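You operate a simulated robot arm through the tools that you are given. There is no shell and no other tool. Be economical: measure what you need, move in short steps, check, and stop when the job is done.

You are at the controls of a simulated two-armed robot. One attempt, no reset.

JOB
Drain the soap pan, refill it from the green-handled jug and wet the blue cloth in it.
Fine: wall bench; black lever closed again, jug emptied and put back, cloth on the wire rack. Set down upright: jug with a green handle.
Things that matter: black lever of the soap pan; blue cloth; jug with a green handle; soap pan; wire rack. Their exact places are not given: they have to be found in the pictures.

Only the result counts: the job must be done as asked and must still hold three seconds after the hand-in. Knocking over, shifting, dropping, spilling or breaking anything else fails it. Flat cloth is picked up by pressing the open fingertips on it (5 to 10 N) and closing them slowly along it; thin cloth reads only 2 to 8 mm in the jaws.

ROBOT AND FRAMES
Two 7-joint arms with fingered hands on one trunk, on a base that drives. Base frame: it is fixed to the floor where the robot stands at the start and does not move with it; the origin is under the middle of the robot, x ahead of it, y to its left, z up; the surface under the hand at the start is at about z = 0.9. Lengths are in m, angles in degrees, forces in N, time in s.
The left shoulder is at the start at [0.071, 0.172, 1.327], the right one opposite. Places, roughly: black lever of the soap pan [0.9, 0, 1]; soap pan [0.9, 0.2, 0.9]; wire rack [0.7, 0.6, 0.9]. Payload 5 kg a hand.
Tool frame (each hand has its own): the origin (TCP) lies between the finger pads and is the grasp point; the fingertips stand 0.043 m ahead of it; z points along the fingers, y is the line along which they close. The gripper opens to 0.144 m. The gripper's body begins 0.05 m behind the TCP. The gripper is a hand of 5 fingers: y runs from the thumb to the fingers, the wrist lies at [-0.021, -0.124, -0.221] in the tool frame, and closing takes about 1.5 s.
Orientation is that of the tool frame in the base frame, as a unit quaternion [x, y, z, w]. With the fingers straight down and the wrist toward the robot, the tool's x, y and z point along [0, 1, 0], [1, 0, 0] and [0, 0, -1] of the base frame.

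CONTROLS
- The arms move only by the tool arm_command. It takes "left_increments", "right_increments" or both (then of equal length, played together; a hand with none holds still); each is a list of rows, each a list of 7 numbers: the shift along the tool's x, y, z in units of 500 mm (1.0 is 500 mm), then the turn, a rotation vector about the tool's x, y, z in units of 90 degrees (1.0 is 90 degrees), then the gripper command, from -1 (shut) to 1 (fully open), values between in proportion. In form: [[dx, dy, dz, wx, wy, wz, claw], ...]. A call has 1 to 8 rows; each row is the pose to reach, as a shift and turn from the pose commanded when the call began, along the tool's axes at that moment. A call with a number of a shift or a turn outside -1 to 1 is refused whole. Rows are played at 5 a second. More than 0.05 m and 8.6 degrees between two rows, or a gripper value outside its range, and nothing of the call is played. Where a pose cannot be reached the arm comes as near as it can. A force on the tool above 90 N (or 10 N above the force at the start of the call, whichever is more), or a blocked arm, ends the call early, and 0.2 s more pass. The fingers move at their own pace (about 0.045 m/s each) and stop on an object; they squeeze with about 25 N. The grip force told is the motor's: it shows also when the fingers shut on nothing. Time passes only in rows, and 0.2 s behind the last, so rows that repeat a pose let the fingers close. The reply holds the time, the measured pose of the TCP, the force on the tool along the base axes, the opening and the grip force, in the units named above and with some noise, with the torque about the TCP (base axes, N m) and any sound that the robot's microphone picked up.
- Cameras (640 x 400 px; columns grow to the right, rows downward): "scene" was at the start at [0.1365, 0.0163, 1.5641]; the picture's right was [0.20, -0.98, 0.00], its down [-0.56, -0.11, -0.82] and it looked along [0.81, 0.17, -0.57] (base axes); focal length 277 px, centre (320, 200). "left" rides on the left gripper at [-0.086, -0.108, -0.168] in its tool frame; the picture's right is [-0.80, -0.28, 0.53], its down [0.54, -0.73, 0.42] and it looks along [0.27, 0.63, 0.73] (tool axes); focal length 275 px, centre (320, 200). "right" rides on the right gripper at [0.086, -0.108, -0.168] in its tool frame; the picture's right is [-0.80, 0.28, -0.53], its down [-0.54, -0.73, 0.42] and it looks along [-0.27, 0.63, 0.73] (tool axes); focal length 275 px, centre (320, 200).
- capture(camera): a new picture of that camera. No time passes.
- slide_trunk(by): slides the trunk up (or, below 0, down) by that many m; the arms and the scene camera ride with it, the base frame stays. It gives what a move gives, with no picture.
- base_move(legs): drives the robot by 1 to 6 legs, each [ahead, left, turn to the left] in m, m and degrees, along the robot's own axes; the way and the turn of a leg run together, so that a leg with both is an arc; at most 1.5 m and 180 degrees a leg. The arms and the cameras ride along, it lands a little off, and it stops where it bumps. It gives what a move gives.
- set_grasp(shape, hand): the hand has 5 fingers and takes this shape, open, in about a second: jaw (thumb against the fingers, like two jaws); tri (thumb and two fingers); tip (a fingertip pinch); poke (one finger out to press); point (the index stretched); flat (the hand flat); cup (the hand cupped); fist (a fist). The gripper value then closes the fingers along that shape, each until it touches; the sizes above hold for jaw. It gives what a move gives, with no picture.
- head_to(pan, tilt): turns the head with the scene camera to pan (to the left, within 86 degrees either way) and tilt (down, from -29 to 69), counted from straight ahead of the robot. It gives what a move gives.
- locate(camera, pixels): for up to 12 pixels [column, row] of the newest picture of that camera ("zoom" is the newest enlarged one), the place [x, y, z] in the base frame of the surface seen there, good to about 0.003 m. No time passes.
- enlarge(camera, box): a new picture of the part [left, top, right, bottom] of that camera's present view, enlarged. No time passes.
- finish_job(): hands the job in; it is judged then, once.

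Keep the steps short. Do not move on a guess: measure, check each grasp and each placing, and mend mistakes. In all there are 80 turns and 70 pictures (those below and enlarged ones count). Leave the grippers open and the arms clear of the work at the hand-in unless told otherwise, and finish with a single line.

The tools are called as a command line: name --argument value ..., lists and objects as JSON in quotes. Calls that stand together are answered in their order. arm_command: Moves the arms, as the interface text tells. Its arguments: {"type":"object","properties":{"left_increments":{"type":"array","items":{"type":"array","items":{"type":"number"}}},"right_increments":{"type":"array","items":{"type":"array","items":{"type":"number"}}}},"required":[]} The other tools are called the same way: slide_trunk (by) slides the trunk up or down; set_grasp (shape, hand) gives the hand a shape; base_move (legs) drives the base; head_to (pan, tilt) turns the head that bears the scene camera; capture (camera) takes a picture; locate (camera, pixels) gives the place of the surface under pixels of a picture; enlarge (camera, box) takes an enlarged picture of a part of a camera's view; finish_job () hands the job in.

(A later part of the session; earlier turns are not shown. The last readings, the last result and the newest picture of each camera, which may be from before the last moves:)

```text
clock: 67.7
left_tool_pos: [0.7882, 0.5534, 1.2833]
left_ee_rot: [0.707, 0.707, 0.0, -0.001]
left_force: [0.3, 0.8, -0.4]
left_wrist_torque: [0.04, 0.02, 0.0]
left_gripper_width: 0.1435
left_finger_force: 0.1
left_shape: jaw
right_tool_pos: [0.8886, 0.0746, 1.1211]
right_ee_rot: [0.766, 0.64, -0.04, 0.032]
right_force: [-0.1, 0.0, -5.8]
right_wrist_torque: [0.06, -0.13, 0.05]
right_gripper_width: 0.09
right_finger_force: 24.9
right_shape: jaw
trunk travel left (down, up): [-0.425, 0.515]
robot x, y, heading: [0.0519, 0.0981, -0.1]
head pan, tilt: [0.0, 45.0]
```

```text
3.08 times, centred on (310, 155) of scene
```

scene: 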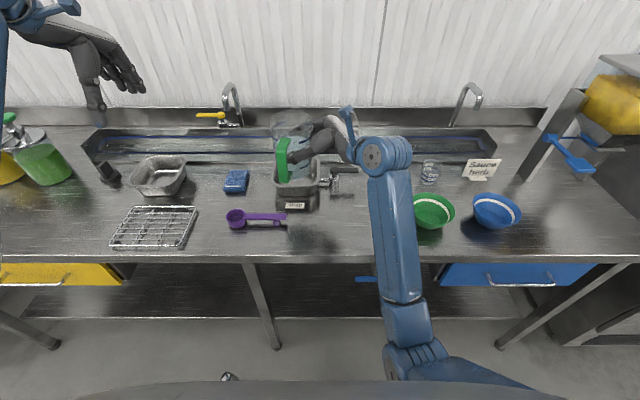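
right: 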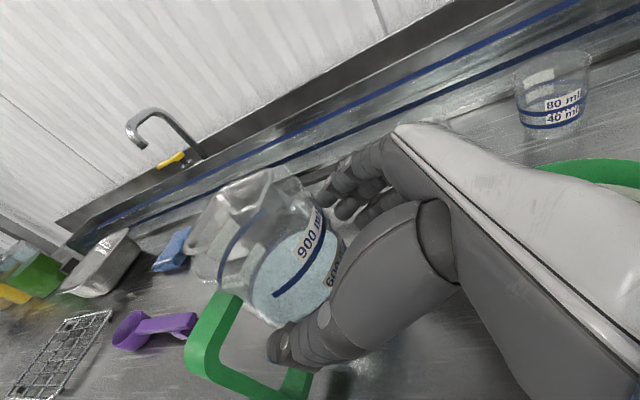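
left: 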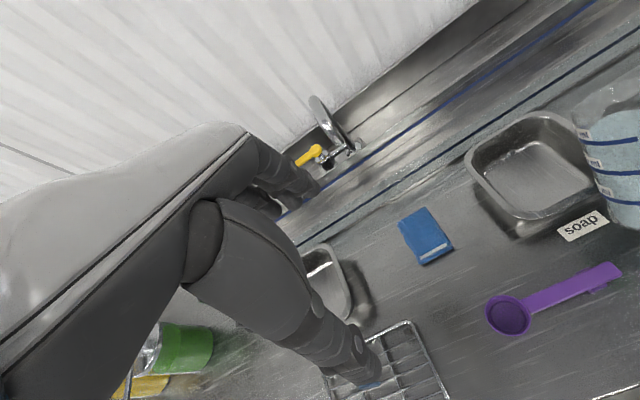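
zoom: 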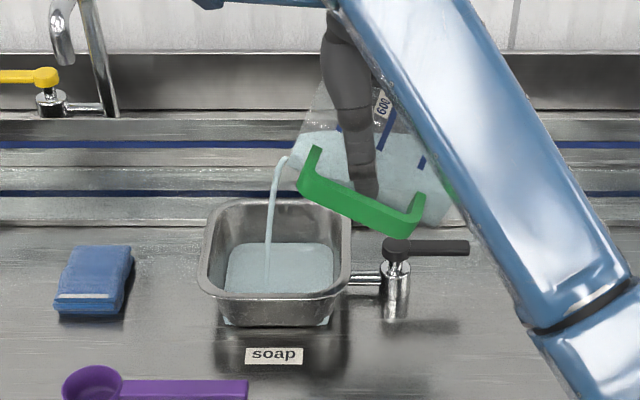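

It lands at (0.899,0.185), well inside. Continuing slowly to about 87° while following the lip.

arm_command --right_increments '[[0.003, 0, 0, 0, -0.022, 0, -1], [0.006, 0, 0, 0, -0.045, 0, -1], [0.01, 0, 0, 0, -0.067, 0, -1], [0.014, 0, 0, 0, -0.09, 0, -1], [0.018, 0, 0, 0, -0.112, 0, -1], [0.022, 0, 0, 0, -0.134, 0, -1], [0.026, 0, 0, 0, -0.156, 0, -1], [0.03, 0, 0, 0, -0.178, 0, -1]]'

arm_command --right_increments '[[0.003, 0, 0, 0, -0.022, 0, -1], [0.006, 0, 0, 0, -0.045, 0, -1], [0.01, 0, 0, 0, -0.067, 0, -1], [0.014, 0, 0, 0, -0.09, 0, -1], [0.018, 0, 0, 0, -0.112, 0, -1], [0.022, 0, 0, 0, -0.134, 0, -1], [0.026, 0, 0, 0, -0.156, 0, -1], [0.03, 0, 0, 0, -0.178, 0, -1]]'

enlarge --camera "scene" --box '[220, 90, 400, 220]'

```text
clock: 69.5
left_tool_pos: [0.7882, 0.5539, 1.2841]
left_ee_rot: [0.707, 0.707, -0.001, 0.0]
left_force: [-0.2, -0.7, 0.7]
left_wrist_torque: [-0.03, 0.03, 0.0]
left_gripper_width: 0.1434
left_finger_force: 0.1
left_shape: jaw
right_tool_pos: [0.891, 0.0898, 1.1186]
right_ee_rot: [0.754, 0.63, -0.145, 0.121]
right_force: [-1.0, -0.8, -2.0]
right_wrist_torque: [0.06, -0.05, -0.03]
right_gripper_width: 0.0901
right_finger_force: 25.1
right_shape: jaw
trunk travel left (down, up): [-0.425, 0.515]
robot x, y, heading: [0.0492, 0.0982, 0.1]
head pan, tilt: [0.0, 45.0]
```

```text
clock: 71.3
left_tool_pos: [0.7888, 0.5539, 1.2833]
left_ee_rot: [0.707, 0.707, 0.0, 0.001]
left_force: [0.1, 0.0, -0.1]
left_wrist_torque: [0.01, 0.0, 0.0]
left_gripper_width: 0.144
left_finger_force: 0.1
left_shape: jaw
right_tool_pos: [0.8949, 0.1041, 1.1131]
right_ee_rot: [0.726, 0.607, -0.249, 0.207]
right_force: [0.1, 0.3, -1.1]
right_wrist_torque: [-0.01, -0.03, 0.02]
right_gripper_width: 0.0898
right_finger_force: 24.8
right_shape: jaw
trunk travel left (down, up): [-0.425, 0.515]
robot x, y, heading: [0.054, 0.1017, -0.1]
head pan, tilt: [0.0, 45.0]
```

```text
3.08 times, centred on (310, 155) of scene
```

zoom: 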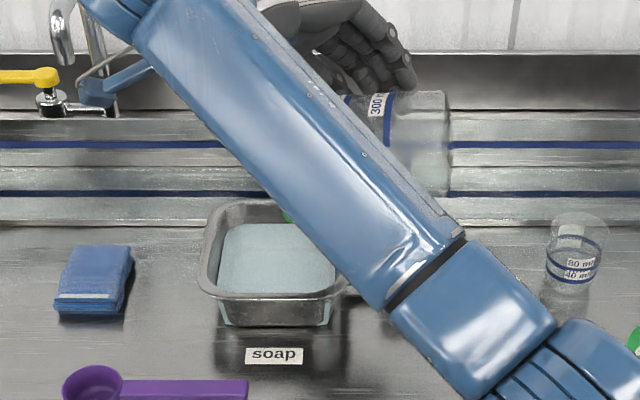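

The force dropped to about 1 N, so it's nearly empty. Tilting 10° more and pausing to drip out.

arm_command --right_increments '[[0.008, 0, -0.006, 0, -0.04, 0, -1], [0.016, 0, -0.012, 0, -0.08, 0, -1], [0.016, 0, -0.012, 0, -0.12, 0, -1], [0.016, 0, -0.012, 0, -0.12, 0, -1], [0.016, 0, -0.012, 0, -0.12, 0, -1], [0.016, 0, -0.012, 0, -0.12, 0, -1], [0.016, 0, -0.012, 0, -0.12, 0, -1], [0.016, 0, -0.012, 0, -0.12, 0, -1]]'

capture --camera "left"

```text
clock: 73.1
left_tool_pos: [0.7871, 0.5536, 1.2838]
left_ee_rot: [0.707, 0.707, 0.0, 0.001]
left_force: [0.0, 0.4, 1.3]
left_wrist_torque: [0.01, 0.0, -0.01]
left_gripper_width: 0.1436
left_finger_force: 0.1
left_shape: jaw
right_tool_pos: [0.8957, 0.1139, 1.1124]
right_ee_rot: [0.699, 0.584, -0.317, 0.263]
right_force: [1.2, 1.3, -1.5]
right_wrist_torque: [0.06, -0.02, 0.02]
right_gripper_width: 0.0896
right_finger_force: 24.8
right_shape: jaw
trunk travel left (down, up): [-0.425, 0.515]
robot x, y, heading: [0.0515, 0.1016, -0.2]
head pan, tilt: [0.0, 45.0]
```

```text
15 pictures are left
```

left: 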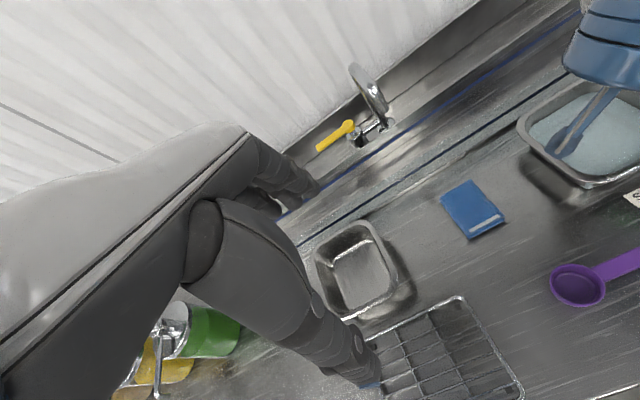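

The jug is emptied into the pan. Rotating it back upright in place over the pan.

arm_command --right_increments '[[0, 0, 0, 0, 0.08, 0, -1], [0, 0, 0, 0, 0.16, 0, -1], [0, 0, 0, 0, 0.24, 0, -1], [0, 0, 0, 0, 0.32, 0, -1], [0, 0, 0, 0, 0.4, 0, -1], [0, 0, 0, 0, 0.48, 0, -1], [0, 0, 0, 0, 0.56, 0, -1], [0, 0, 0, 0, 0.64, 0, -1]]'

arm_command --right_increments '[[0, 0, 0, 0, 0.08, 0, -1], [0, 0, 0, 0, 0.16, 0, -1], [0, 0, 0, 0, 0.24, 0, -1], [0, 0, 0, 0, 0.32, 0, -1], [0, 0, 0, 0, 0.4, 0, -1], [0, 0, 0, 0, 0.48, 0, -1], [0, 0, 0, 0, 0.56, 0, -1], [0, 0, 0, 0, 0.623, 0, -1]]'

arm_command --right_increments '[[-0.02, -0.036, -0.042, 0.02, 0, -0.01, -1], [-0.05, -0.095, -0.11, 0.045, 0, -0.021, -1], [-0.08, -0.155, -0.18, 0.07, 0, -0.033, -1], [-0.11, -0.21, -0.245, 0.09, 0, -0.042, -1], [-0.138, -0.255, -0.295, 0.105, 0, -0.049, -1], [-0.19, -0.255, -0.271, 0.105, 0, -0.049, -1], [-0.25, -0.255, -0.243, 0.105, 0, -0.049, -1], [-0.25, -0.255, -0.243, 0.105, 0, -0.049, -1]]'

capture --camera "scene"

```text
clock: 74.9
left_tool_pos: [0.7873, 0.5528, 1.2842]
left_ee_rot: [0.707, 0.707, 0.0, 0.0]
left_force: [0.7, 0.5, 0.7]
left_wrist_torque: [-0.02, -0.01, 0.03]
left_gripper_width: 0.1439
left_finger_force: 0.0
left_shape: jaw
right_tool_pos: [0.8955, 0.1141, 1.1126]
right_ee_rot: [0.765, 0.639, 0.06, -0.051]
right_force: [0.1, -0.6, -1.5]
right_wrist_torque: [-0.01, -0.03, -0.03]
right_gripper_width: 0.0897
right_finger_force: 24.8
right_shape: jaw
trunk travel left (down, up): [-0.425, 0.515]
robot x, y, heading: [0.051, 0.0998, -0.1]
head pan, tilt: [0.0, 45.0]
```

```text
clock: 76.9
left_tool_pos: [0.7874, 0.5531, 1.283]
left_ee_rot: [0.707, 0.707, 0.0, 0.0]
left_force: [-0.8, 0.2, -0.5]
left_wrist_torque: [0.06, 0.02, 0.04]
left_gripper_width: 0.1437
left_finger_force: 0.1
left_shape: jaw
right_tool_pos: [0.9207, 0.0292, 1.1161]
right_ee_rot: [0.679, 0.543, 0.407, -0.282]
right_force: [0.4, 0.3, -1.9]
right_wrist_torque: [-0.03, -0.01, 0.01]
right_gripper_width: 0.09
right_finger_force: 24.1
right_shape: jaw
trunk travel left (down, up): [-0.425, 0.515]
robot x, y, heading: [0.0507, 0.1009, 0.1]
head pan, tilt: [0.0, 45.0]
stopped in row 8 (right hand): the arm was blocked; the commanded pose is now the measured one
```

```text
clock: 78.7
left_tool_pos: [0.7887, 0.5534, 1.2838]
left_ee_rot: [0.707, 0.707, 0.0, 0.0]
left_force: [-0.1, 0.0, -0.1]
left_wrist_torque: [-0.01, 0.0, -0.02]
left_gripper_width: 0.1437
left_finger_force: 0.0
left_shape: jaw
right_tool_pos: [0.7568, -0.0982, 1.0639]
right_ee_rot: [0.629, 0.599, 0.372, -0.326]
right_force: [-1.3, 0.5, -1.7]
right_wrist_torque: [-0.09, -0.01, -0.02]
right_gripper_width: 0.0896
right_finger_force: 24.9
right_shape: jaw
trunk travel left (down, up): [-0.425, 0.515]
robot x, y, heading: [0.0512, 0.0991, -0.0]
head pan, tilt: [0.0, 45.0]
```

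```text
14 pictures are left
```

scene: 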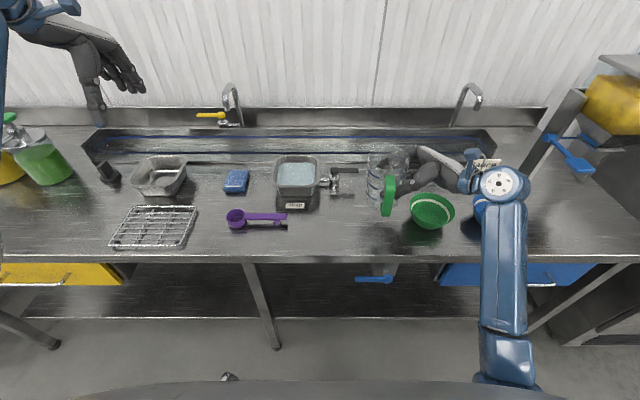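

Some deviation from a reach limit but no contact; the jug is at (0.757,-0.098,1.064). I'll correct the orientation and move it above its original spot, then look.

arm_command --right_increments '[[0.013, -0.011, 0.035, 0.012, 0.016, 0, -1], [0.026, -0.022, 0.07, 0.024, 0.032, 0, -1], [0.04, -0.033, 0.105, 0.037, 0.048, 0, -1], [0.053, -0.043, 0.141, 0.049, 0.063, 0, -1], [0.053, -0.043, 0.141, 0.049, 0.063, 0, -1]]'

enlarge --camera "scene" --box '[280, 120, 460, 240]'

```text
clock: 79.9
left_tool_pos: [0.788, 0.5533, 1.2832]
left_ee_rot: [0.707, 0.707, 0.0, 0.0]
left_force: [-0.6, -0.2, -0.5]
left_wrist_torque: [-0.02, 0.01, 0.01]
left_gripper_width: 0.1439
left_finger_force: 0.0
left_shape: jaw
right_tool_pos: [0.7429, -0.0238, 1.05]
right_ee_rot: [0.598, 0.596, 0.379, -0.378]
right_force: [-0.9, 0.6, -0.7]
right_wrist_torque: [-0.05, -0.02, 0.0]
right_gripper_width: 0.0895
right_finger_force: 25.7
right_shape: jaw
trunk travel left (down, up): [-0.425, 0.515]
robot x, y, heading: [0.0478, 0.0984, -0.0]
head pan, tilt: [0.0, 45.0]
```

```text
3.33 times, centred on (370, 180) of scene
```

zoom: 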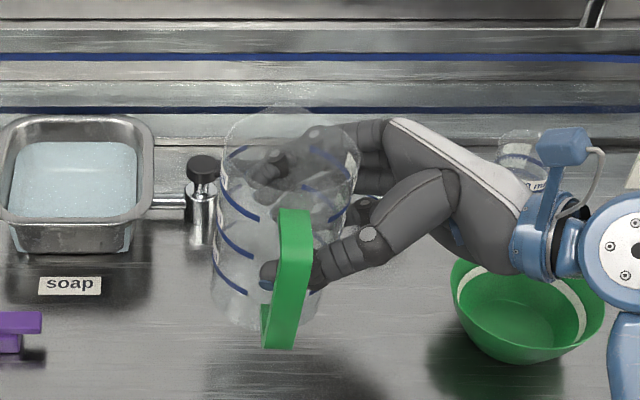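

locate --camera "zoom" --pixels '[[295, 230], [285, 280], [277, 330], [285, 215], [235, 310], [300, 310], [315, 240], [460, 300], [350, 190]]'

```text
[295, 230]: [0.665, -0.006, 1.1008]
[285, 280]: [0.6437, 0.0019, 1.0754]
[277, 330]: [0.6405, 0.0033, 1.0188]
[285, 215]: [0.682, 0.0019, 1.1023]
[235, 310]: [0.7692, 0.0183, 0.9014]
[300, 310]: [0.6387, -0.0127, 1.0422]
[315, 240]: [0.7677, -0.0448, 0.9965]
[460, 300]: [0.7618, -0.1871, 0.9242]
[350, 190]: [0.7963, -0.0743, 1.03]
```

The jug hangs nearly upright, 0.056 above its resting height, within 5 mm of its original spot. Lowering it.

arm_command --right_increments '[[-0.025, -0.005, 0.012, 0, 0, 0, -1], [-0.05, -0.01, 0.023, 0, 0, 0, -1], [-0.07, -0.01, 0.033, 0, 0, 0, -1], [-0.085, -0.01, 0.04, 0, 0, 0, -1], [-0.094, -0.01, 0.044, 0, 0, 0, -1], [-0.1, -0.01, 0.047, 0, 0, 0, -1], [-0.1, -0.01, 0.047, 0, 0, 0, -1]]'

```text
clock: 81.5
left_tool_pos: [0.7875, 0.5537, 1.2849]
left_ee_rot: [0.707, 0.707, 0.0, 0.0]
left_force: [-0.4, 0.5, -0.4]
left_wrist_torque: [-0.02, -0.01, -0.02]
left_gripper_width: 0.1437
left_finger_force: 0.1
left_shape: jaw
right_tool_pos: [0.7358, -0.0232, 0.9952]
right_ee_rot: [0.597, 0.597, 0.38, -0.378]
right_force: [0.8, 2.4, 8.7]
right_wrist_torque: [0.08, -0.28, 0.08]
right_gripper_width: 0.0895
right_finger_force: 24.8
right_shape: jaw
trunk travel left (down, up): [-0.425, 0.515]
robot x, y, heading: [0.0524, 0.1, 0.3]
head pan, tilt: [0.0, 45.0]
```

The bench pushes up with 8.7 N, so it's down. Opening gently to 0.116, then I'll back the thumb out of the loop.

arm_command --right_increments '[[0, 0, 0, 0, 0, 0, 0.25], [0, 0, 0, 0, 0, 0, 0.35], [0, 0, 0, 0, 0, 0, 0.45], [0, 0, 0, 0, 0, 0, 0.55], [0, 0, 0, 0, 0, 0, 0.6], [0, 0, 0, 0, 0, 0, 0.6]]'

enlarge --camera "scene" --box '[280, 120, 460, 240]'

```text
clock: 82.9
left_tool_pos: [0.7876, 0.5525, 1.2836]
left_ee_rot: [0.707, 0.707, -0.001, 0.0]
left_force: [0.9, 0.1, 0.7]
left_wrist_torque: [0.0, 0.01, 0.01]
left_gripper_width: 0.1435
left_finger_force: 0.1
left_shape: jaw
right_tool_pos: [0.7362, -0.0222, 0.9934]
right_ee_rot: [0.598, 0.596, 0.379, -0.378]
right_force: [-0.8, -0.1, 0.9]
right_wrist_torque: [0.0, -0.01, 0.0]
right_gripper_width: 0.1146
right_finger_force: 0.1
right_shape: jaw
trunk travel left (down, up): [-0.425, 0.515]
robot x, y, heading: [0.0525, 0.106, -0.1]
head pan, tilt: [0.0, 45.0]
```

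```text
3.33 times, centred on (370, 180) of scene
```

zoom: 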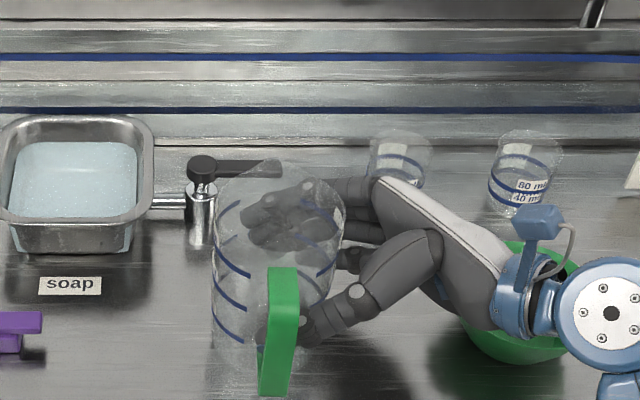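

locate --camera "zoom" --pixels '[[310, 325], [285, 300], [277, 350], [302, 318], [265, 385], [300, 345]]'

arm_command --right_increments '[[0, 0, -0.02, 0, 0, 0, 0.6], [0, 0, -0.04, 0, 0, 0, 0.6], [0, 0, -0.065, 0, 0, 0, 0.6], [0, 0, -0.09, 0, 0, 0, 0.6], [0, 0, -0.125, 0, 0, 0, 0.6], [0, 0, -0.16, 0, 0, 0, 0.6]]'

enlarge --camera "scene" --box '[280, 120, 460, 240]'

```text
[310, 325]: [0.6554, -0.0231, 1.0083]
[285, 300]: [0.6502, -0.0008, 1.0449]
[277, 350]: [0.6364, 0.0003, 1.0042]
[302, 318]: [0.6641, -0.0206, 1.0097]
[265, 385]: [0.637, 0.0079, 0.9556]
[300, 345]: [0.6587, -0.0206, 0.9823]
```

```text
clock: 84.3
left_tool_pos: [0.7856, 0.5529, 1.2837]
left_ee_rot: [0.707, 0.707, 0.001, 0.0]
left_force: [-0.2, 0.4, -0.3]
left_wrist_torque: [0.06, 0.02, 0.01]
left_gripper_width: 0.1436
left_finger_force: 0.1
left_shape: jaw
right_tool_pos: [0.7365, -0.0955, 1.0285]
right_ee_rot: [0.599, 0.596, 0.38, -0.378]
right_force: [-0.1, 0.3, 0.7]
right_wrist_torque: [-0.01, -0.02, 0.0]
right_gripper_width: 0.1149
right_finger_force: 0.1
right_shape: jaw
trunk travel left (down, up): [-0.425, 0.515]
robot x, y, heading: [0.0501, 0.0938, 0.2]
head pan, tilt: [0.0, 45.0]
```

```text
3.33 times, centred on (370, 180) of scene
```

zoom: 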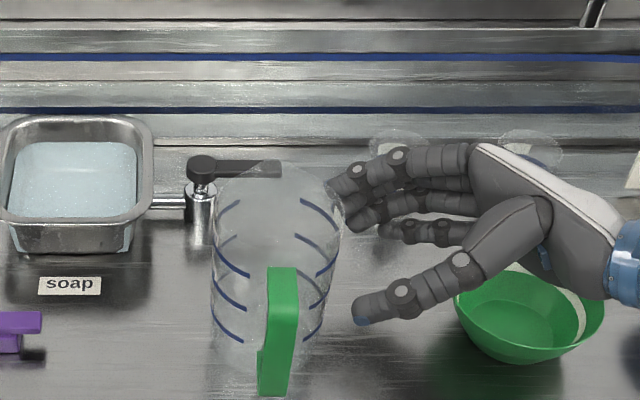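

The jug is back at its place, empty and upright. I'll raise the right hand away, and measure the cloth and rack from the left picture.

arm_command --right_increments '[[0.06, 0, -0.028, 0, 0, 0, 0.6], [0.14, 0, -0.065, 0, 0, 0, 0.6], [0.22, 0, -0.102, 0, 0, 0, 0.6], [0.3, 0, -0.14, 0, 0, 0, 0.6], [0.36, 0, -0.2, 0, 0, 0, 1], [0.36, 0, -0.29, 0, 0, 0, 1], [0.36, 0, -0.38, 0, 0, 0, 1]]'

locate --camera "left" --pixels '[[472, 208], [465, 185], [485, 225], [450, 200], [495, 205], [442, 195], [468, 240], [505, 218], [470, 181], [385, 350], [455, 330], [455, 297]]'

capture --camera "scene"

```text
clock: 85.9
left_tool_pos: [0.7866, 0.552, 1.2845]
left_ee_rot: [0.708, 0.707, -0.001, 0.0]
left_force: [-0.6, 0.0, -0.2]
left_wrist_torque: [-0.01, -0.03, 0.01]
left_gripper_width: 0.1438
left_finger_force: 0.0
left_shape: jaw
right_tool_pos: [0.7351, -0.1916, 1.273]
right_ee_rot: [0.598, 0.597, 0.378, -0.379]
right_force: [-0.3, -0.2, -1.0]
right_wrist_torque: [0.04, 0.02, -0.05]
right_gripper_width: 0.144
right_finger_force: 0.1
right_shape: jaw
trunk travel left (down, up): [-0.425, 0.515]
robot x, y, heading: [0.0546, 0.1036, -0.0]
head pan, tilt: [0.0, 45.0]
```

```text
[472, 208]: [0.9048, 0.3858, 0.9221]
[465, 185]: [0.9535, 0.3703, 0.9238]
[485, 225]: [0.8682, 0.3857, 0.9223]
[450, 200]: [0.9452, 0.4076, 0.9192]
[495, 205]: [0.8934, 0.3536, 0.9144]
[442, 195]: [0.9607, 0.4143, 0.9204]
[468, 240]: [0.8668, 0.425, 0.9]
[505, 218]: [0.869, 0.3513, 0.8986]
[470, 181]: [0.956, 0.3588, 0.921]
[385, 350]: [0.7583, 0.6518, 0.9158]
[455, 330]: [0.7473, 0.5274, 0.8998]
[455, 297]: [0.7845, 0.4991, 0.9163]
```

```text
10 pictures are left
```

scene: 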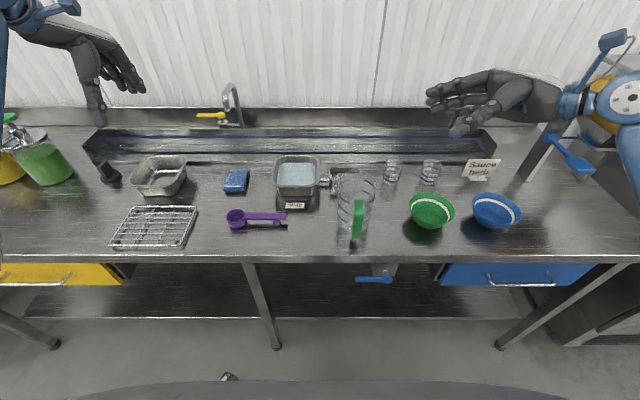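

The cloth is 0.09×0.065, centred (0.912,0.385), top z≈0.922. The rack centre is about (0.716,0.582), wires z≈0.917. Moving the left hand above the cloth with a 0.06 opening.

arm_command --left_increments '[[-0.048, 0.036, 0.067, 0, 0, 0, 0.3], [-0.096, 0.072, 0.134, 0, 0, 0, -0.17], [-0.143, 0.107, 0.2, 0, 0, 0, -0.17], [-0.19, 0.143, 0.267, 0, 0, 0, -0.17], [-0.238, 0.179, 0.334, 0, 0, 0, -0.17], [-0.286, 0.215, 0.4, 0, 0, 0, -0.17], [-0.334, 0.25, 0.468, 0, 0, 0, -0.17]]'

arm_command --left_increments '[[0, 0, 0.04, 0, 0, 0, -0.17], [0, 0, 0.08, 0, 0, 0, -0.17], [0, 0, 0.12, 0, 0, 0, -0.17], [0, 0, 0.14, 0, 0, 0, -0.17], [0, 0, 0.154, 0, 0, 0, -0.17], [0, 0, 0.162, 0, 0, 0, -0.17]]'

enlarge --camera "scene" --box '[180, 110, 320, 220]'

```text
clock: 87.5
left_tool_pos: [0.9148, 0.3862, 1.0497]
left_ee_rot: [0.707, 0.707, 0.001, 0.0]
left_force: [1.3, 0.5, -0.3]
left_wrist_torque: [0.02, 0.03, -0.02]
left_gripper_width: 0.0599
left_finger_force: 0.1
left_shape: jaw
right_tool_pos: [0.7366, -0.1903, 1.2721]
right_ee_rot: [0.597, 0.596, 0.379, -0.38]
right_force: [0.0, 0.3, -0.6]
right_wrist_torque: [0.05, -0.02, 0.05]
right_gripper_width: 0.1436
right_finger_force: 0.0
right_shape: jaw
trunk travel left (down, up): [-0.425, 0.515]
robot x, y, heading: [0.0539, 0.0968, 0.1]
head pan, tilt: [0.0, 45.0]
```

```text
clock: 88.9
left_tool_pos: [0.9116, 0.3852, 0.9683]
left_ee_rot: [0.707, 0.707, 0.0, 0.0]
left_force: [-0.5, 0.7, 0.6]
left_wrist_torque: [-0.02, -0.01, -0.02]
left_gripper_width: 0.0601
left_finger_force: 0.0
left_shape: jaw
right_tool_pos: [0.7347, -0.1905, 1.2725]
right_ee_rot: [0.598, 0.596, 0.379, -0.379]
right_force: [-0.2, 0.5, 0.4]
right_wrist_torque: [0.0, 0.03, 0.06]
right_gripper_width: 0.1438
right_finger_force: 0.1
right_shape: jaw
trunk travel left (down, up): [-0.425, 0.515]
robot x, y, heading: [0.0547, 0.1006, 0.1]
head pan, tilt: [0.0, 45.0]
```

```text
3.64 times, centred on (250, 165) of scene
```

zoom: 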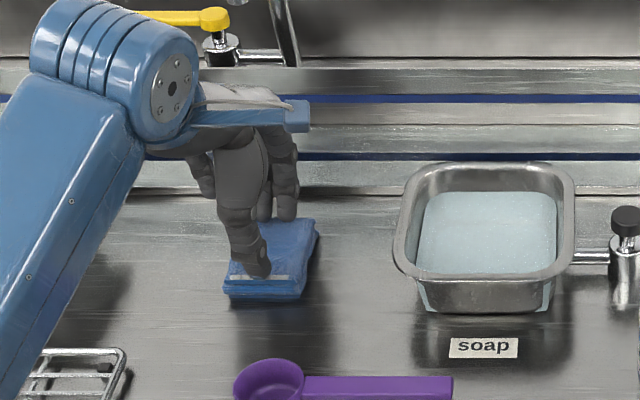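

No contact yet (tips at z≈0.925). Pressing down in 2 mm steps.

arm_command --left_increments '[[0, 0, 0.004, 0, 0, 0, -0.17], [0, 0, 0.008, 0, 0, 0, -0.17], [0, 0, 0.012, 0, 0, 0, -0.17]]'

```text
clock: 89.7
left_tool_pos: [0.9117, 0.3852, 0.9678]
left_ee_rot: [0.707, 0.708, 0.002, 0.003]
left_force: [-0.3, 0.7, 26.4]
left_wrist_torque: [-0.13, 0.91, 0.01]
left_gripper_width: 0.0611
left_finger_force: 0.0
left_shape: jaw
right_tool_pos: [0.7324, -0.1907, 1.2751]
right_ee_rot: [0.598, 0.596, 0.38, -0.377]
right_force: [0.1, 0.5, 0.2]
right_wrist_torque: [-0.04, -0.01, -0.04]
right_gripper_width: 0.1437
right_finger_force: 0.3
right_shape: jaw
trunk travel left (down, up): [-0.425, 0.515]
robot x, y, heading: [0.0469, 0.098, 0.0]
head pan, tilt: [0.0, 45.0]
```

26 N is too firm, so I'll ease up about 4 mm and recheck.

arm_command --left_increments '[[0, 0, -0.005, 0, 0, 0, -0.17], [0, 0, -0.0085, 0, 0, 0, -0.17], [0, 0, -0.0085, 0, 0, 0, -0.17]]'

```text
clock: 90.5
left_tool_pos: [0.9103, 0.3861, 0.9678]
left_ee_rot: [0.707, 0.707, 0.002, 0.0]
left_force: [1.3, 0.3, 17.6]
left_wrist_torque: [-0.14, -0.23, 0.03]
left_gripper_width: 0.0611
left_finger_force: 0.0
left_shape: jaw
right_tool_pos: [0.7335, -0.1911, 1.2737]
right_ee_rot: [0.597, 0.596, 0.381, -0.378]
right_force: [0.6, 0.3, 0.7]
right_wrist_torque: [0.02, 0.02, 0.05]
right_gripper_width: 0.1436
right_finger_force: 0.0
right_shape: jaw
trunk travel left (down, up): [-0.425, 0.515]
robot x, y, heading: [0.0529, 0.1012, 0.1]
head pan, tilt: [0.0, 45.0]
```

arm_command --left_increments '[[0, 0, -0.005, 0, 0, 0, -0.17], [0, 0, -0.0095, 0, 0, 0, -0.17], [0, 0, -0.0095, 0, 0, 0, -0.17]]'

```text
clock: 91.3
left_tool_pos: [0.9125, 0.3867, 0.9711]
left_ee_rot: [0.708, 0.706, 0.0, -0.001]
left_force: [0.0, 0.4, 0.4]
left_wrist_torque: [-0.01, -0.01, 0.01]
left_gripper_width: 0.0601
left_finger_force: 0.0
left_shape: jaw
right_tool_pos: [0.7356, -0.1914, 1.272]
right_ee_rot: [0.598, 0.596, 0.38, -0.378]
right_force: [0.2, -0.1, -0.4]
right_wrist_torque: [-0.01, 0.0, 0.02]
right_gripper_width: 0.1436
right_finger_force: 0.1
right_shape: jaw
trunk travel left (down, up): [-0.425, 0.515]
robot x, y, heading: [0.0465, 0.0961, -0.1]
head pan, tilt: [0.0, 45.0]
```

Now just above it. Going down about 3 mm in fine steps.

arm_command --left_increments '[[0, 0, 0.003, 0, 0, 0, -0.17], [0, 0, 0.0055, 0, 0, 0, -0.17], [0, 0, 0.0055, 0, 0, 0, -0.17]]'

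```text
clock: 92.1
left_tool_pos: [0.9125, 0.3852, 0.9692]
left_ee_rot: [0.707, 0.707, 0.0, 0.0]
left_force: [0.6, 0.6, -1.2]
left_wrist_torque: [-0.03, -0.02, 0.0]
left_gripper_width: 0.0597
left_finger_force: 0.1
left_shape: jaw
right_tool_pos: [0.7366, -0.1905, 1.2725]
right_ee_rot: [0.598, 0.596, 0.379, -0.379]
right_force: [-0.4, 0.5, -0.1]
right_wrist_torque: [-0.03, 0.03, -0.02]
right_gripper_width: 0.1437
right_finger_force: 0.0
right_shape: jaw
trunk travel left (down, up): [-0.425, 0.515]
robot x, y, heading: [0.05, 0.101, 0.2]
head pan, tilt: [0.0, 45.0]
```

arm_command --left_increments '[[0, 0, 0.003, 0, 0, 0, -0.17], [0, 0, 0.004, 0, 0, 0, -0.17], [0, 0, 0.004, 0, 0, 0, -0.17]]'

```text
clock: 92.9
left_tool_pos: [0.9131, 0.3853, 0.9676]
left_ee_rot: [0.707, 0.707, 0.0, 0.0]
left_force: [0.7, 1.2, 6.2]
left_wrist_torque: [-0.04, 0.06, 0.01]
left_gripper_width: 0.0602
left_finger_force: 0.0
left_shape: jaw
right_tool_pos: [0.7344, -0.19, 1.2732]
right_ee_rot: [0.598, 0.596, 0.38, -0.378]
right_force: [0.2, -0.2, 0.1]
right_wrist_torque: [-0.01, 0.02, 0.0]
right_gripper_width: 0.1434
right_finger_force: 0.1
right_shape: jaw
trunk travel left (down, up): [-0.425, 0.515]
robot x, y, heading: [0.0483, 0.0986, 0.1]
head pan, tilt: [0.0, 45.0]
```

6.2 N, which is right. Closing slowly along the cloth.

arm_command --left_increments '[[0, 0, 0, 0, 0, 0, -0.25], [0, 0, 0, 0, 0, 0, -0.32], [0, 0, 0, 0, 0, 0, -0.4], [0, 0, 0, 0, 0, 0, -0.48], [0, 0, 0, 0, 0, 0, -0.55], [0, 0, 0, 0, 0, 0, -0.63], [0, 0, 0, 0, 0, 0, -0.7], [0, 0, 0, 0, 0, 0, -0.78]]'

arm_command --left_increments '[[0, 0, 0, 0, 0, 0, -0.85], [0, 0, 0, 0, 0, 0, -0.92], [0, 0, 0, 0, 0, 0, -1], [0, 0, 0, 0, 0, 0, -1], [0, 0, 0, 0, 0, 0, -1], [0, 0, 0, 0, 0, 0, -1]]'

enlarge --camera "scene" --box '[180, 110, 320, 220]'

```text
clock: 94.7
left_tool_pos: [0.9112, 0.3853, 0.9684]
left_ee_rot: [0.707, 0.707, 0.001, 0.001]
left_force: [2.4, 0.6, 12.6]
left_wrist_torque: [-0.16, -0.27, 0.07]
left_gripper_width: 0.0142
left_finger_force: 0.1
left_shape: jaw
right_tool_pos: [0.7343, -0.1904, 1.2736]
right_ee_rot: [0.598, 0.596, 0.38, -0.378]
right_force: [-1.3, 0.3, -0.9]
right_wrist_torque: [-0.01, -0.03, 0.03]
right_gripper_width: 0.1438
right_finger_force: 0.0
right_shape: jaw
trunk travel left (down, up): [-0.425, 0.515]
robot x, y, heading: [0.0526, 0.0982, -0.1]
head pan, tilt: [0.0, 45.0]
```

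```text
clock: 96.1
left_tool_pos: [0.9116, 0.3856, 0.9671]
left_ee_rot: [0.707, 0.707, -0.001, -0.001]
left_force: [-0.8, 0.8, 2.4]
left_wrist_torque: [-0.01, 0.0, -0.02]
left_gripper_width: 0.0057
left_finger_force: 25.3
left_shape: jaw
right_tool_pos: [0.7353, -0.1905, 1.2726]
right_ee_rot: [0.598, 0.596, 0.38, -0.379]
right_force: [0.6, 0.6, -0.2]
right_wrist_torque: [-0.02, 0.02, 0.02]
right_gripper_width: 0.1436
right_finger_force: 0.1
right_shape: jaw
trunk travel left (down, up): [-0.425, 0.515]
robot x, y, heading: [0.0519, 0.0977, 0.2]
head pan, tilt: [0.0, 45.0]
```

```text
3.64 times, centred on (250, 165) of scene
```

zoom: 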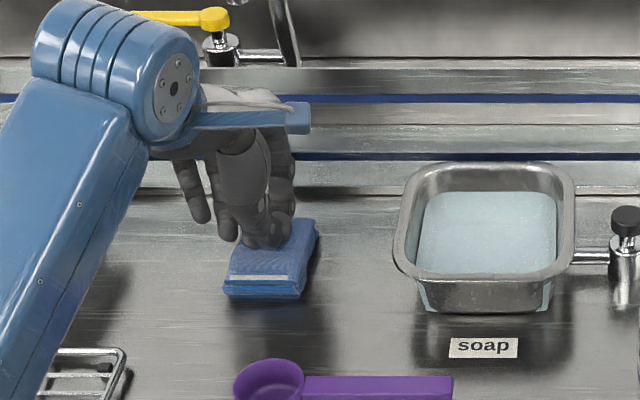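

5.7 mm in the jaws: cloth caught. Lifting 15 cm and carrying it over the pan.

arm_command --left_increments '[[0, 0, -0.06, 0, 0, 0, -1], [0, 0, -0.14, 0, 0, 0, -1], [0, 0, -0.22, 0, 0, 0, -1], [0, 0, -0.3, 0, 0, 0, -1], [0, 0, -0.3, 0, 0, 0, -1]]'

arm_command --left_increments '[[-0.07, -0.002, 0, 0, 0, 0, -1], [-0.14, -0.005, 0, 0, 0, 0, -1], [-0.21, -0.007, 0, 0, 0, 0, -1], [-0.28, -0.01, 0, 0, 0, 0, -1], [-0.35, -0.012, 0, 0, 0, 0, -1], [-0.415, -0.014, 0, 0, 0, 0, -1], [-0.415, -0.014, 0, 0, 0, 0, -1]]'

enlarge --camera "scene" --box '[200, 70, 360, 220]'

```text
clock: 97.3
left_tool_pos: [0.9117, 0.386, 1.1183]
left_ee_rot: [0.708, 0.706, 0.0, 0.0]
left_force: [0.4, 0.1, 0.1]
left_wrist_torque: [0.01, -0.01, -0.01]
left_gripper_width: 0.005
left_finger_force: 24.7
left_shape: jaw
right_tool_pos: [0.7361, -0.1905, 1.2727]
right_ee_rot: [0.598, 0.596, 0.379, -0.378]
right_force: [1.4, 0.8, -0.4]
right_wrist_torque: [0.0, 0.0, 0.01]
right_gripper_width: 0.1439
right_finger_force: 0.0
right_shape: jaw
trunk travel left (down, up): [-0.425, 0.515]
robot x, y, heading: [0.0517, 0.098, -0.2]
head pan, tilt: [0.0, 45.0]
```

```text
clock: 98.9
left_tool_pos: [0.9036, 0.1796, 1.117]
left_ee_rot: [0.707, 0.707, 0.0, 0.001]
left_force: [-0.1, 0.0, 0.3]
left_wrist_torque: [-0.01, -0.01, 0.01]
left_gripper_width: 0.005
left_finger_force: 24.6
left_shape: jaw
right_tool_pos: [0.7355, -0.1904, 1.2721]
right_ee_rot: [0.599, 0.596, 0.379, -0.378]
right_force: [-0.5, 0.0, 0.0]
right_wrist_torque: [-0.03, -0.02, 0.01]
right_gripper_width: 0.1435
right_finger_force: 0.1
right_shape: jaw
trunk travel left (down, up): [-0.425, 0.515]
robot x, y, heading: [0.0542, 0.0996, 0.1]
head pan, tilt: [0.0, 45.0]
```

```text
2.67 times, centred on (280, 145) of scene
```

zoom: 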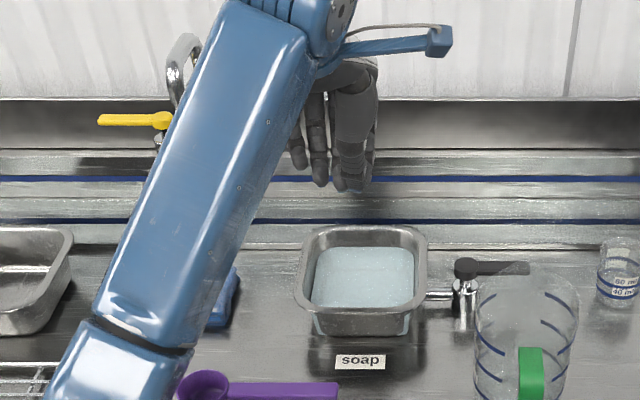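

The cloth stayed on the bench; the 5 mm was an empty close. I'll locate its visible part in this picture and bring the hand back over it, open wider to grip the whole folded block from both ends.

locate --camera "zoom" --pixels '[[228, 295], [236, 268], [230, 322], [212, 322], [222, 310], [238, 285]]'

arm_command --left_increments '[[0.07, 0.002, 0, 0, 0, 0, -0.5], [0.14, 0.005, 0, 0, 0, 0, 0], [0.21, 0.007, 0, 0, 0, 0, 0.6], [0.28, 0.01, 0, 0, 0, 0, 0.6], [0.35, 0.013, 0, 0, 0, 0, 0.6], [0.415, 0.016, 0, 0, 0, 0, 0.6], [0.415, 0.016, 0.08, 0, 0, 0, 0.6], [0.415, 0.016, 0.16, 0, 0, 0, 0.6]]'

capture --camera "left"

```text
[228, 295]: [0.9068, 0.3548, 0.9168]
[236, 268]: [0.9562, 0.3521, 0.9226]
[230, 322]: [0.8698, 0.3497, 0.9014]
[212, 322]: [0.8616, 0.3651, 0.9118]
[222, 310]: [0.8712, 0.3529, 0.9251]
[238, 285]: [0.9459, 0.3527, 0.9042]
```

```text
clock: 100.7
left_tool_pos: [0.9135, 0.387, 1.0359]
left_ee_rot: [0.707, 0.708, 0.001, -0.001]
left_force: [-0.9, 0.1, 0.6]
left_wrist_torque: [-0.04, 0.07, 0.02]
left_gripper_width: 0.115
left_finger_force: 0.1
left_shape: jaw
right_tool_pos: [0.7355, -0.19, 1.2717]
right_ee_rot: [0.598, 0.596, 0.38, -0.379]
right_force: [-0.2, 0.1, 0.4]
right_wrist_torque: [0.01, 0.0, 0.05]
right_gripper_width: 0.1437
right_finger_force: 0.1
right_shape: jaw
trunk travel left (down, up): [-0.425, 0.515]
robot x, y, heading: [0.0516, 0.0999, -0.1]
head pan, tilt: [0.0, 45.0]
```

```text
6 pictures are left
```

left: 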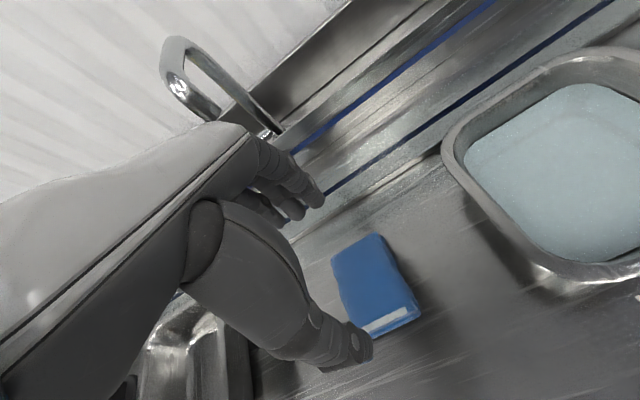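

locate --camera "left" --pixels '[[340, 260], [376, 240], [414, 298], [375, 332], [372, 285], [418, 312], [332, 262], [382, 234], [600, 170]]'

```text
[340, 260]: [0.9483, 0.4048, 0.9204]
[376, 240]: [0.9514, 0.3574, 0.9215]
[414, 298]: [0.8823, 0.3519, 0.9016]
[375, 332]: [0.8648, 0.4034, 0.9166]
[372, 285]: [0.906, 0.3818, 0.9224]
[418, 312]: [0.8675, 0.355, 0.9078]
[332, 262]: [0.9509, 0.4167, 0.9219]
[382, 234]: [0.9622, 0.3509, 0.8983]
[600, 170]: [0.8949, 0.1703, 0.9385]
```

The cloth spans x 0.862–0.957, y 0.351–0.415. I'll lower with the fingers around its two ends and close.

arm_command --left_increments '[[-0.008, -0.007, 0.03, 0, 0, 0, 0.7], [-0.008, -0.007, 0.07, 0, 0, 0, 0.7], [-0.008, -0.007, 0.11, 0, 0, 0, 0.7], [-0.008, -0.007, 0.14, 0, 0, 0, 0.7], [-0.008, -0.007, 0.157, 0, 0, 0, 0.7], [-0.008, -0.007, 0.166, 0, 0, 0, 0.7]]'

arm_command --left_increments '[[0, 0, 0, 0, 0, 0, 0.5], [0, 0, 0, 0, 0, 0, 0.35], [0, 0, 0, 0, 0, 0, 0.2], [0, 0, 0, 0, 0, 0, 0.05], [0, 0, 0, 0, 0, 0, -0.1], [0, 0, 0, 0, 0, 0, -0.25], [0, 0, 0, 0, 0, 0, -0.4], [0, 0, 0, 0, 0, 0, -0.55]]'

arm_command --left_increments '[[0, 0, 0, 0, 0, 0, -0.7], [0, 0, 0, 0, 0, 0, -0.85], [0, 0, 0, 0, 0, 0, -1], [0, 0, 0, 0, 0, 0, -1], [0, 0, 0, 0, 0, 0, -1]]'

```text
clock: 102.1
left_tool_pos: [0.9104, 0.3825, 0.9526]
left_ee_rot: [0.707, 0.707, -0.001, 0.0]
left_force: [-0.2, -0.3, 0.3]
left_wrist_torque: [0.04, -0.01, 0.03]
left_gripper_width: 0.1218
left_finger_force: 0.1
left_shape: jaw
right_tool_pos: [0.7366, -0.1894, 1.2721]
right_ee_rot: [0.598, 0.596, 0.38, -0.378]
right_force: [0.5, 0.2, -0.9]
right_wrist_torque: [-0.01, 0.04, -0.02]
right_gripper_width: 0.1437
right_finger_force: 0.0
right_shape: jaw
trunk travel left (down, up): [-0.425, 0.515]
robot x, y, heading: [0.0505, 0.0975, 0.2]
head pan, tilt: [0.0, 45.0]
```

```text
clock: 103.9
left_tool_pos: [0.9083, 0.3821, 0.9546]
left_ee_rot: [0.707, 0.707, 0.001, 0.0]
left_force: [-0.9, 0.5, -0.6]
left_wrist_torque: [-0.01, 0.01, -0.02]
left_gripper_width: 0.0944
left_finger_force: 24.7
left_shape: jaw
right_tool_pos: [0.7353, -0.1902, 1.272]
right_ee_rot: [0.598, 0.596, 0.379, -0.379]
right_force: [-0.4, 0.0, 0.2]
right_wrist_torque: [0.0, 0.0, -0.01]
right_gripper_width: 0.1441
right_finger_force: 0.0
right_shape: jaw
trunk travel left (down, up): [-0.425, 0.515]
robot x, y, heading: [0.0468, 0.0979, 0.2]
head pan, tilt: [0.0, 45.0]
```

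```text
clock: 105.1
left_tool_pos: [0.9095, 0.3819, 0.9537]
left_ee_rot: [0.707, 0.707, 0.0, 0.0]
left_force: [0.0, 0.3, -0.4]
left_wrist_torque: [-0.02, 0.02, 0.01]
left_gripper_width: 0.0944
left_finger_force: 24.7
left_shape: jaw
right_tool_pos: [0.7364, -0.1902, 1.2734]
right_ee_rot: [0.598, 0.596, 0.38, -0.378]
right_force: [-0.7, 0.6, -0.6]
right_wrist_torque: [-0.01, -0.01, 0.03]
right_gripper_width: 0.1437
right_finger_force: 0.0
right_shape: jaw
trunk travel left (down, up): [-0.425, 0.515]
robot x, y, heading: [0.0491, 0.0984, -0.0]
head pan, tilt: [0.0, 45.0]
```

The folded cloth holds as a firm block at 0.094 with 24.7 N. Gripped this way it's too wide for the pan, so I'll let go, turn the hand 90° and grip its short side (0.065) instead.

arm_command --left_increments '[[0, 0, 0, 0, 0, 0, 0.5], [0, 0, 0, 0, 0, 0, 0.7], [0, 0, 0, 0, 0, 0, 0.7], [0, 0, -0.08, 0, 0, 0, 0.7], [0, 0, -0.16, 0, 0, 0, 0.7]]'

arm_command --left_increments '[[0, 0, 0, 0, 0, 0.09, 0.5], [0, 0, 0, 0, 0, 0.18, 0.5], [0, 0, 0, 0, 0, 0.27, 0.5], [0, 0, 0, 0, 0, 0.36, 0.5], [0, 0, 0, 0, 0, 0.45, 0.5], [0, 0, 0, 0, 0, 0.54, 0.5], [0, 0, 0, 0, 0, 0.63, 0.5], [0, 0, 0, 0, 0, 0.72, 0.5]]'

arm_command --left_increments '[[0, 0, 0, 0, 0, 0.09, 0.5], [0, 0, 0, 0, 0, 0.18, 0.5], [0, 0, 0, 0, 0, 0.28, 0.5], [0, 0, 0, 0, 0, 0.28, 0.5]]'

```text
clock: 106.3
left_tool_pos: [0.9098, 0.3813, 1.0338]
left_ee_rot: [0.707, 0.707, -0.001, -0.001]
left_force: [-0.8, 0.2, -0.5]
left_wrist_torque: [0.02, -0.04, 0.0]
left_gripper_width: 0.1221
left_finger_force: 0.1
left_shape: jaw
right_tool_pos: [0.7346, -0.1903, 1.2727]
right_ee_rot: [0.599, 0.596, 0.379, -0.378]
right_force: [-0.4, 0.1, -0.8]
right_wrist_torque: [0.0, -0.01, 0.0]
right_gripper_width: 0.1437
right_finger_force: 0.1
right_shape: jaw
trunk travel left (down, up): [-0.425, 0.515]
robot x, y, heading: [0.052, 0.0981, -0.2]
head pan, tilt: [0.0, 45.0]
```

```text
clock: 108.1
left_tool_pos: [0.9096, 0.3821, 1.0327]
left_ee_rot: [0.976, 0.217, 0.0, 0.001]
left_force: [-0.2, -0.1, -0.2]
left_wrist_torque: [-0.02, 0.02, 0.02]
left_gripper_width: 0.1083
left_finger_force: 0.0
left_shape: jaw
right_tool_pos: [0.7365, -0.1904, 1.2734]
right_ee_rot: [0.598, 0.596, 0.38, -0.378]
right_force: [0.6, 0.4, -0.3]
right_wrist_torque: [0.01, -0.03, 0.01]
right_gripper_width: 0.1436
right_finger_force: 0.0
right_shape: jaw
trunk travel left (down, up): [-0.425, 0.515]
robot x, y, heading: [0.0518, 0.0965, 0.1]
head pan, tilt: [0.0, 45.0]
```

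```text
refused: row 3 steps farther than a row can; nothing moved
```

arm_command --left_increments '[[0, 0, 0, 0, 0, 0.09, 0.4], [0, 0, 0, 0, 0, 0.18, 0.4], [0, 0, 0, 0, 0, 0.265, 0.4], [0, 0, 0, 0, 0, 0.28, 0.4], [0, 0, 0.05, 0, 0, 0.28, 0.4], [0, 0, 0.1, 0, 0, 0.28, 0.4], [0, 0, 0.14, 0, 0, 0.28, 0.4], [0, 0, 0.158, 0, 0, 0.28, 0.4]]'

arm_command --left_increments '[[0, 0, 0, 0, 0, 0, 0.2], [0, 0, 0, 0, 0, 0, 0.05], [0, 0, 0, 0, 0, 0, -0.1], [0, 0, 0, 0, 0, 0, -0.3], [0, 0, 0, 0, 0, 0, -0.6], [0, 0, 0, 0, 0, 0, -1], [0, 0, 0, 0, 0, 0, -1], [0, 0, 0, 0, 0, 0, -1]]'

```text
clock: 109.9
left_tool_pos: [0.9089, 0.3813, 0.9541]
left_ee_rot: [1.0, -0.001, -0.001, -0.001]
left_force: [0.3, 0.1, 0.6]
left_wrist_torque: [-0.01, 0.03, 0.02]
left_gripper_width: 0.101
left_finger_force: 0.0
left_shape: jaw
right_tool_pos: [0.7361, -0.1905, 1.273]
right_ee_rot: [0.598, 0.596, 0.38, -0.378]
right_force: [-0.1, -0.2, 0.1]
right_wrist_torque: [-0.02, 0.02, 0.04]
right_gripper_width: 0.1436
right_finger_force: 0.1
right_shape: jaw
trunk travel left (down, up): [-0.425, 0.515]
robot x, y, heading: [0.0508, 0.0961, -0.1]
head pan, tilt: [0.0, 45.0]
```

```text
clock: 111.7
left_tool_pos: [0.9095, 0.3826, 0.9554]
left_ee_rot: [1.0, -0.001, 0.0, 0.0]
left_force: [-0.5, -0.2, 0.4]
left_wrist_torque: [0.01, 0.0, -0.01]
left_gripper_width: 0.0645
left_finger_force: 24.8
left_shape: jaw
right_tool_pos: [0.7366, -0.19, 1.2734]
right_ee_rot: [0.598, 0.596, 0.38, -0.378]
right_force: [0.9, 0.4, -0.6]
right_wrist_torque: [0.01, -0.01, 0.0]
right_gripper_width: 0.144
right_finger_force: 0.1
right_shape: jaw
trunk travel left (down, up): [-0.425, 0.515]
robot x, y, heading: [0.051, 0.1033, -0.3]
head pan, tilt: [0.0, 45.0]
```

Held at 0.0645 with 24.8 N. Lifting and carrying it over the pan centre (0.908,0.178).

arm_command --left_increments '[[0, 0, -0.05, 0, 0, 0, -1], [0, 0, -0.13, 0, 0, 0, -1], [0, 0, -0.21, 0, 0, 0, -1], [0, 0, -0.27, 0, 0, 0, -1], [0, 0, -0.27, 0, 0, 0, -1]]'

arm_command --left_increments '[[0, 0.06, 0, 0, 0, 0, -1], [-0.001, 0.13, 0, 0, 0, 0, -1], [-0.002, 0.2, 0, 0, 0, 0, -1], [-0.002, 0.27, 0, 0, 0, 0, -1], [-0.003, 0.34, 0, 0, 0, 0, -1], [-0.003, 0.41, 0, 0, 0, 0, -1], [-0.003, 0.41, 0, 0, 0, 0, -1]]'

enlarge --camera "scene" --box '[200, 90, 360, 220]'

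```text
clock: 112.9
left_tool_pos: [0.9099, 0.3826, 1.0894]
left_ee_rot: [1.0, 0.0, -0.001, 0.0]
left_force: [1.0, 0.9, 0.0]
left_wrist_torque: [0.0, 0.03, -0.01]
left_gripper_width: 0.0648
left_finger_force: 25.6
left_shape: jaw
right_tool_pos: [0.7373, -0.1908, 1.2728]
right_ee_rot: [0.598, 0.596, 0.38, -0.378]
right_force: [0.3, -1.0, 0.7]
right_wrist_torque: [0.02, 0.01, 0.03]
right_gripper_width: 0.1436
right_finger_force: 0.1
right_shape: jaw
trunk travel left (down, up): [-0.425, 0.515]
robot x, y, heading: [0.0521, 0.099, -0.1]
head pan, tilt: [0.0, 45.0]
```

```text
clock: 114.5
left_tool_pos: [0.9094, 0.1769, 1.0904]
left_ee_rot: [1.0, 0.001, 0.0, 0.0]
left_force: [-0.7, 0.7, 0.1]
left_wrist_torque: [-0.02, 0.0, -0.04]
left_gripper_width: 0.0644
left_finger_force: 25.2
left_shape: jaw
right_tool_pos: [0.7359, -0.1899, 1.2736]
right_ee_rot: [0.599, 0.596, 0.379, -0.378]
right_force: [0.3, -0.2, -0.3]
right_wrist_torque: [-0.03, -0.02, 0.01]
right_gripper_width: 0.1435
right_finger_force: 0.0
right_shape: jaw
trunk travel left (down, up): [-0.425, 0.515]
robot x, y, heading: [0.0531, 0.101, -0.0]
head pan, tilt: [0.0, 45.0]
```

```text
3.08 times, centred on (280, 155) of scene
```

zoom: 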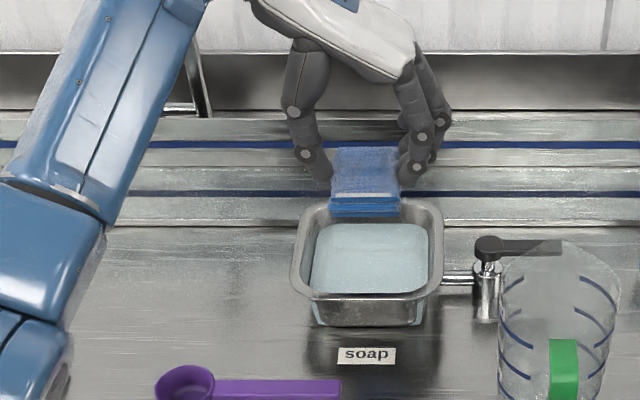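

The cloth is held over the pan. Lowering slowly to TCP z≈0.98 (cloth bottom ≈0.925, below the 0.9385 level), watching the force.

arm_command --left_increments '[[0, 0, 0.05, 0, 0, 0, -1], [0, 0, 0.1, 0, 0, 0, -1], [0, 0, 0.14, 0, 0, 0, -1], [0, 0, 0.17, 0, 0, 0, -1], [0, 0, 0.195, 0, 0, 0, -1], [0, 0, 0.21, 0, 0, 0, -1], [0, 0, 0.22, 0, 0, 0, -1], [0, 0, 0.22, 0, 0, 0, -1]]'

enlarge --camera "scene" --box '[220, 110, 340, 210]'

```text
clock: 116.3
left_tool_pos: [0.9061, 0.1767, 0.991]
left_ee_rot: [1.0, 0.0, 0.006, 0.002]
left_force: [5.8, 4.9, 56.3]
left_wrist_torque: [-3.5, -1.13, 0.4]
left_gripper_width: 0.0663
left_finger_force: 24.8
left_shape: jaw
right_tool_pos: [0.7305, -0.1889, 1.2755]
right_ee_rot: [0.597, 0.597, 0.381, -0.377]
right_force: [0.2, 0.3, -0.5]
right_wrist_torque: [-0.01, -0.02, 0.02]
right_gripper_width: 0.1435
right_finger_force: 0.1
right_shape: jaw
trunk travel left (down, up): [-0.425, 0.515]
robot x, y, heading: [0.0484, 0.0977, 0.2]
head pan, tilt: [0.0, 45.0]
```

```text
4.00 times, centred on (280, 160) of scene
```

zoom: 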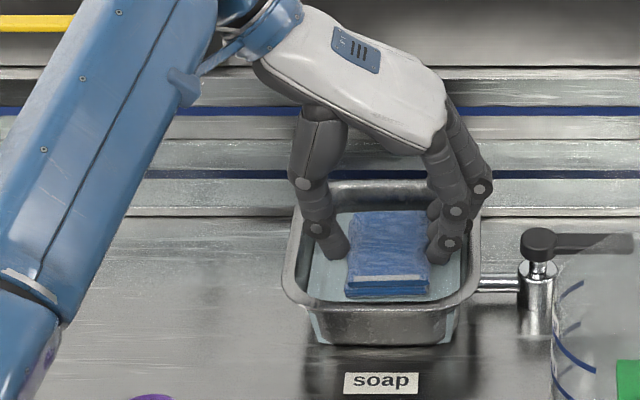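

56 N: the finger knuckles touch the right rim. Backing up at once, shifting 13 mm left, and trying again gently.

arm_command --left_increments '[[0, 0, -0.03, 0, 0, 0, -1], [0, 0, -0.05, 0, 0, 0, -1], [0, -0.013, -0.05, 0, 0, 0, -1], [0, -0.026, -0.05, 0, 0, 0, -1], [0, -0.026, -0.03, 0, 0, 0, -1], [0, -0.026, -0.015, 0, 0, 0, -1]]'

```text
clock: 117.7
left_tool_pos: [0.9073, 0.1871, 0.9894]
left_ee_rot: [1.0, -0.002, 0.001, 0.0]
left_force: [-0.2, -7.2, 4.7]
left_wrist_torque: [0.1, 0.02, 0.01]
left_gripper_width: 0.0641
left_finger_force: 25.3
left_shape: jaw
right_tool_pos: [0.7345, -0.1923, 1.2722]
right_ee_rot: [0.598, 0.596, 0.38, -0.377]
right_force: [-0.8, -0.1, 0.5]
right_wrist_torque: [0.0, -0.02, 0.0]
right_gripper_width: 0.1436
right_finger_force: 0.1
right_shape: jaw
trunk travel left (down, up): [-0.425, 0.515]
robot x, y, heading: [0.0516, 0.0965, -0.3]
head pan, tilt: [0.0, 45.0]
```

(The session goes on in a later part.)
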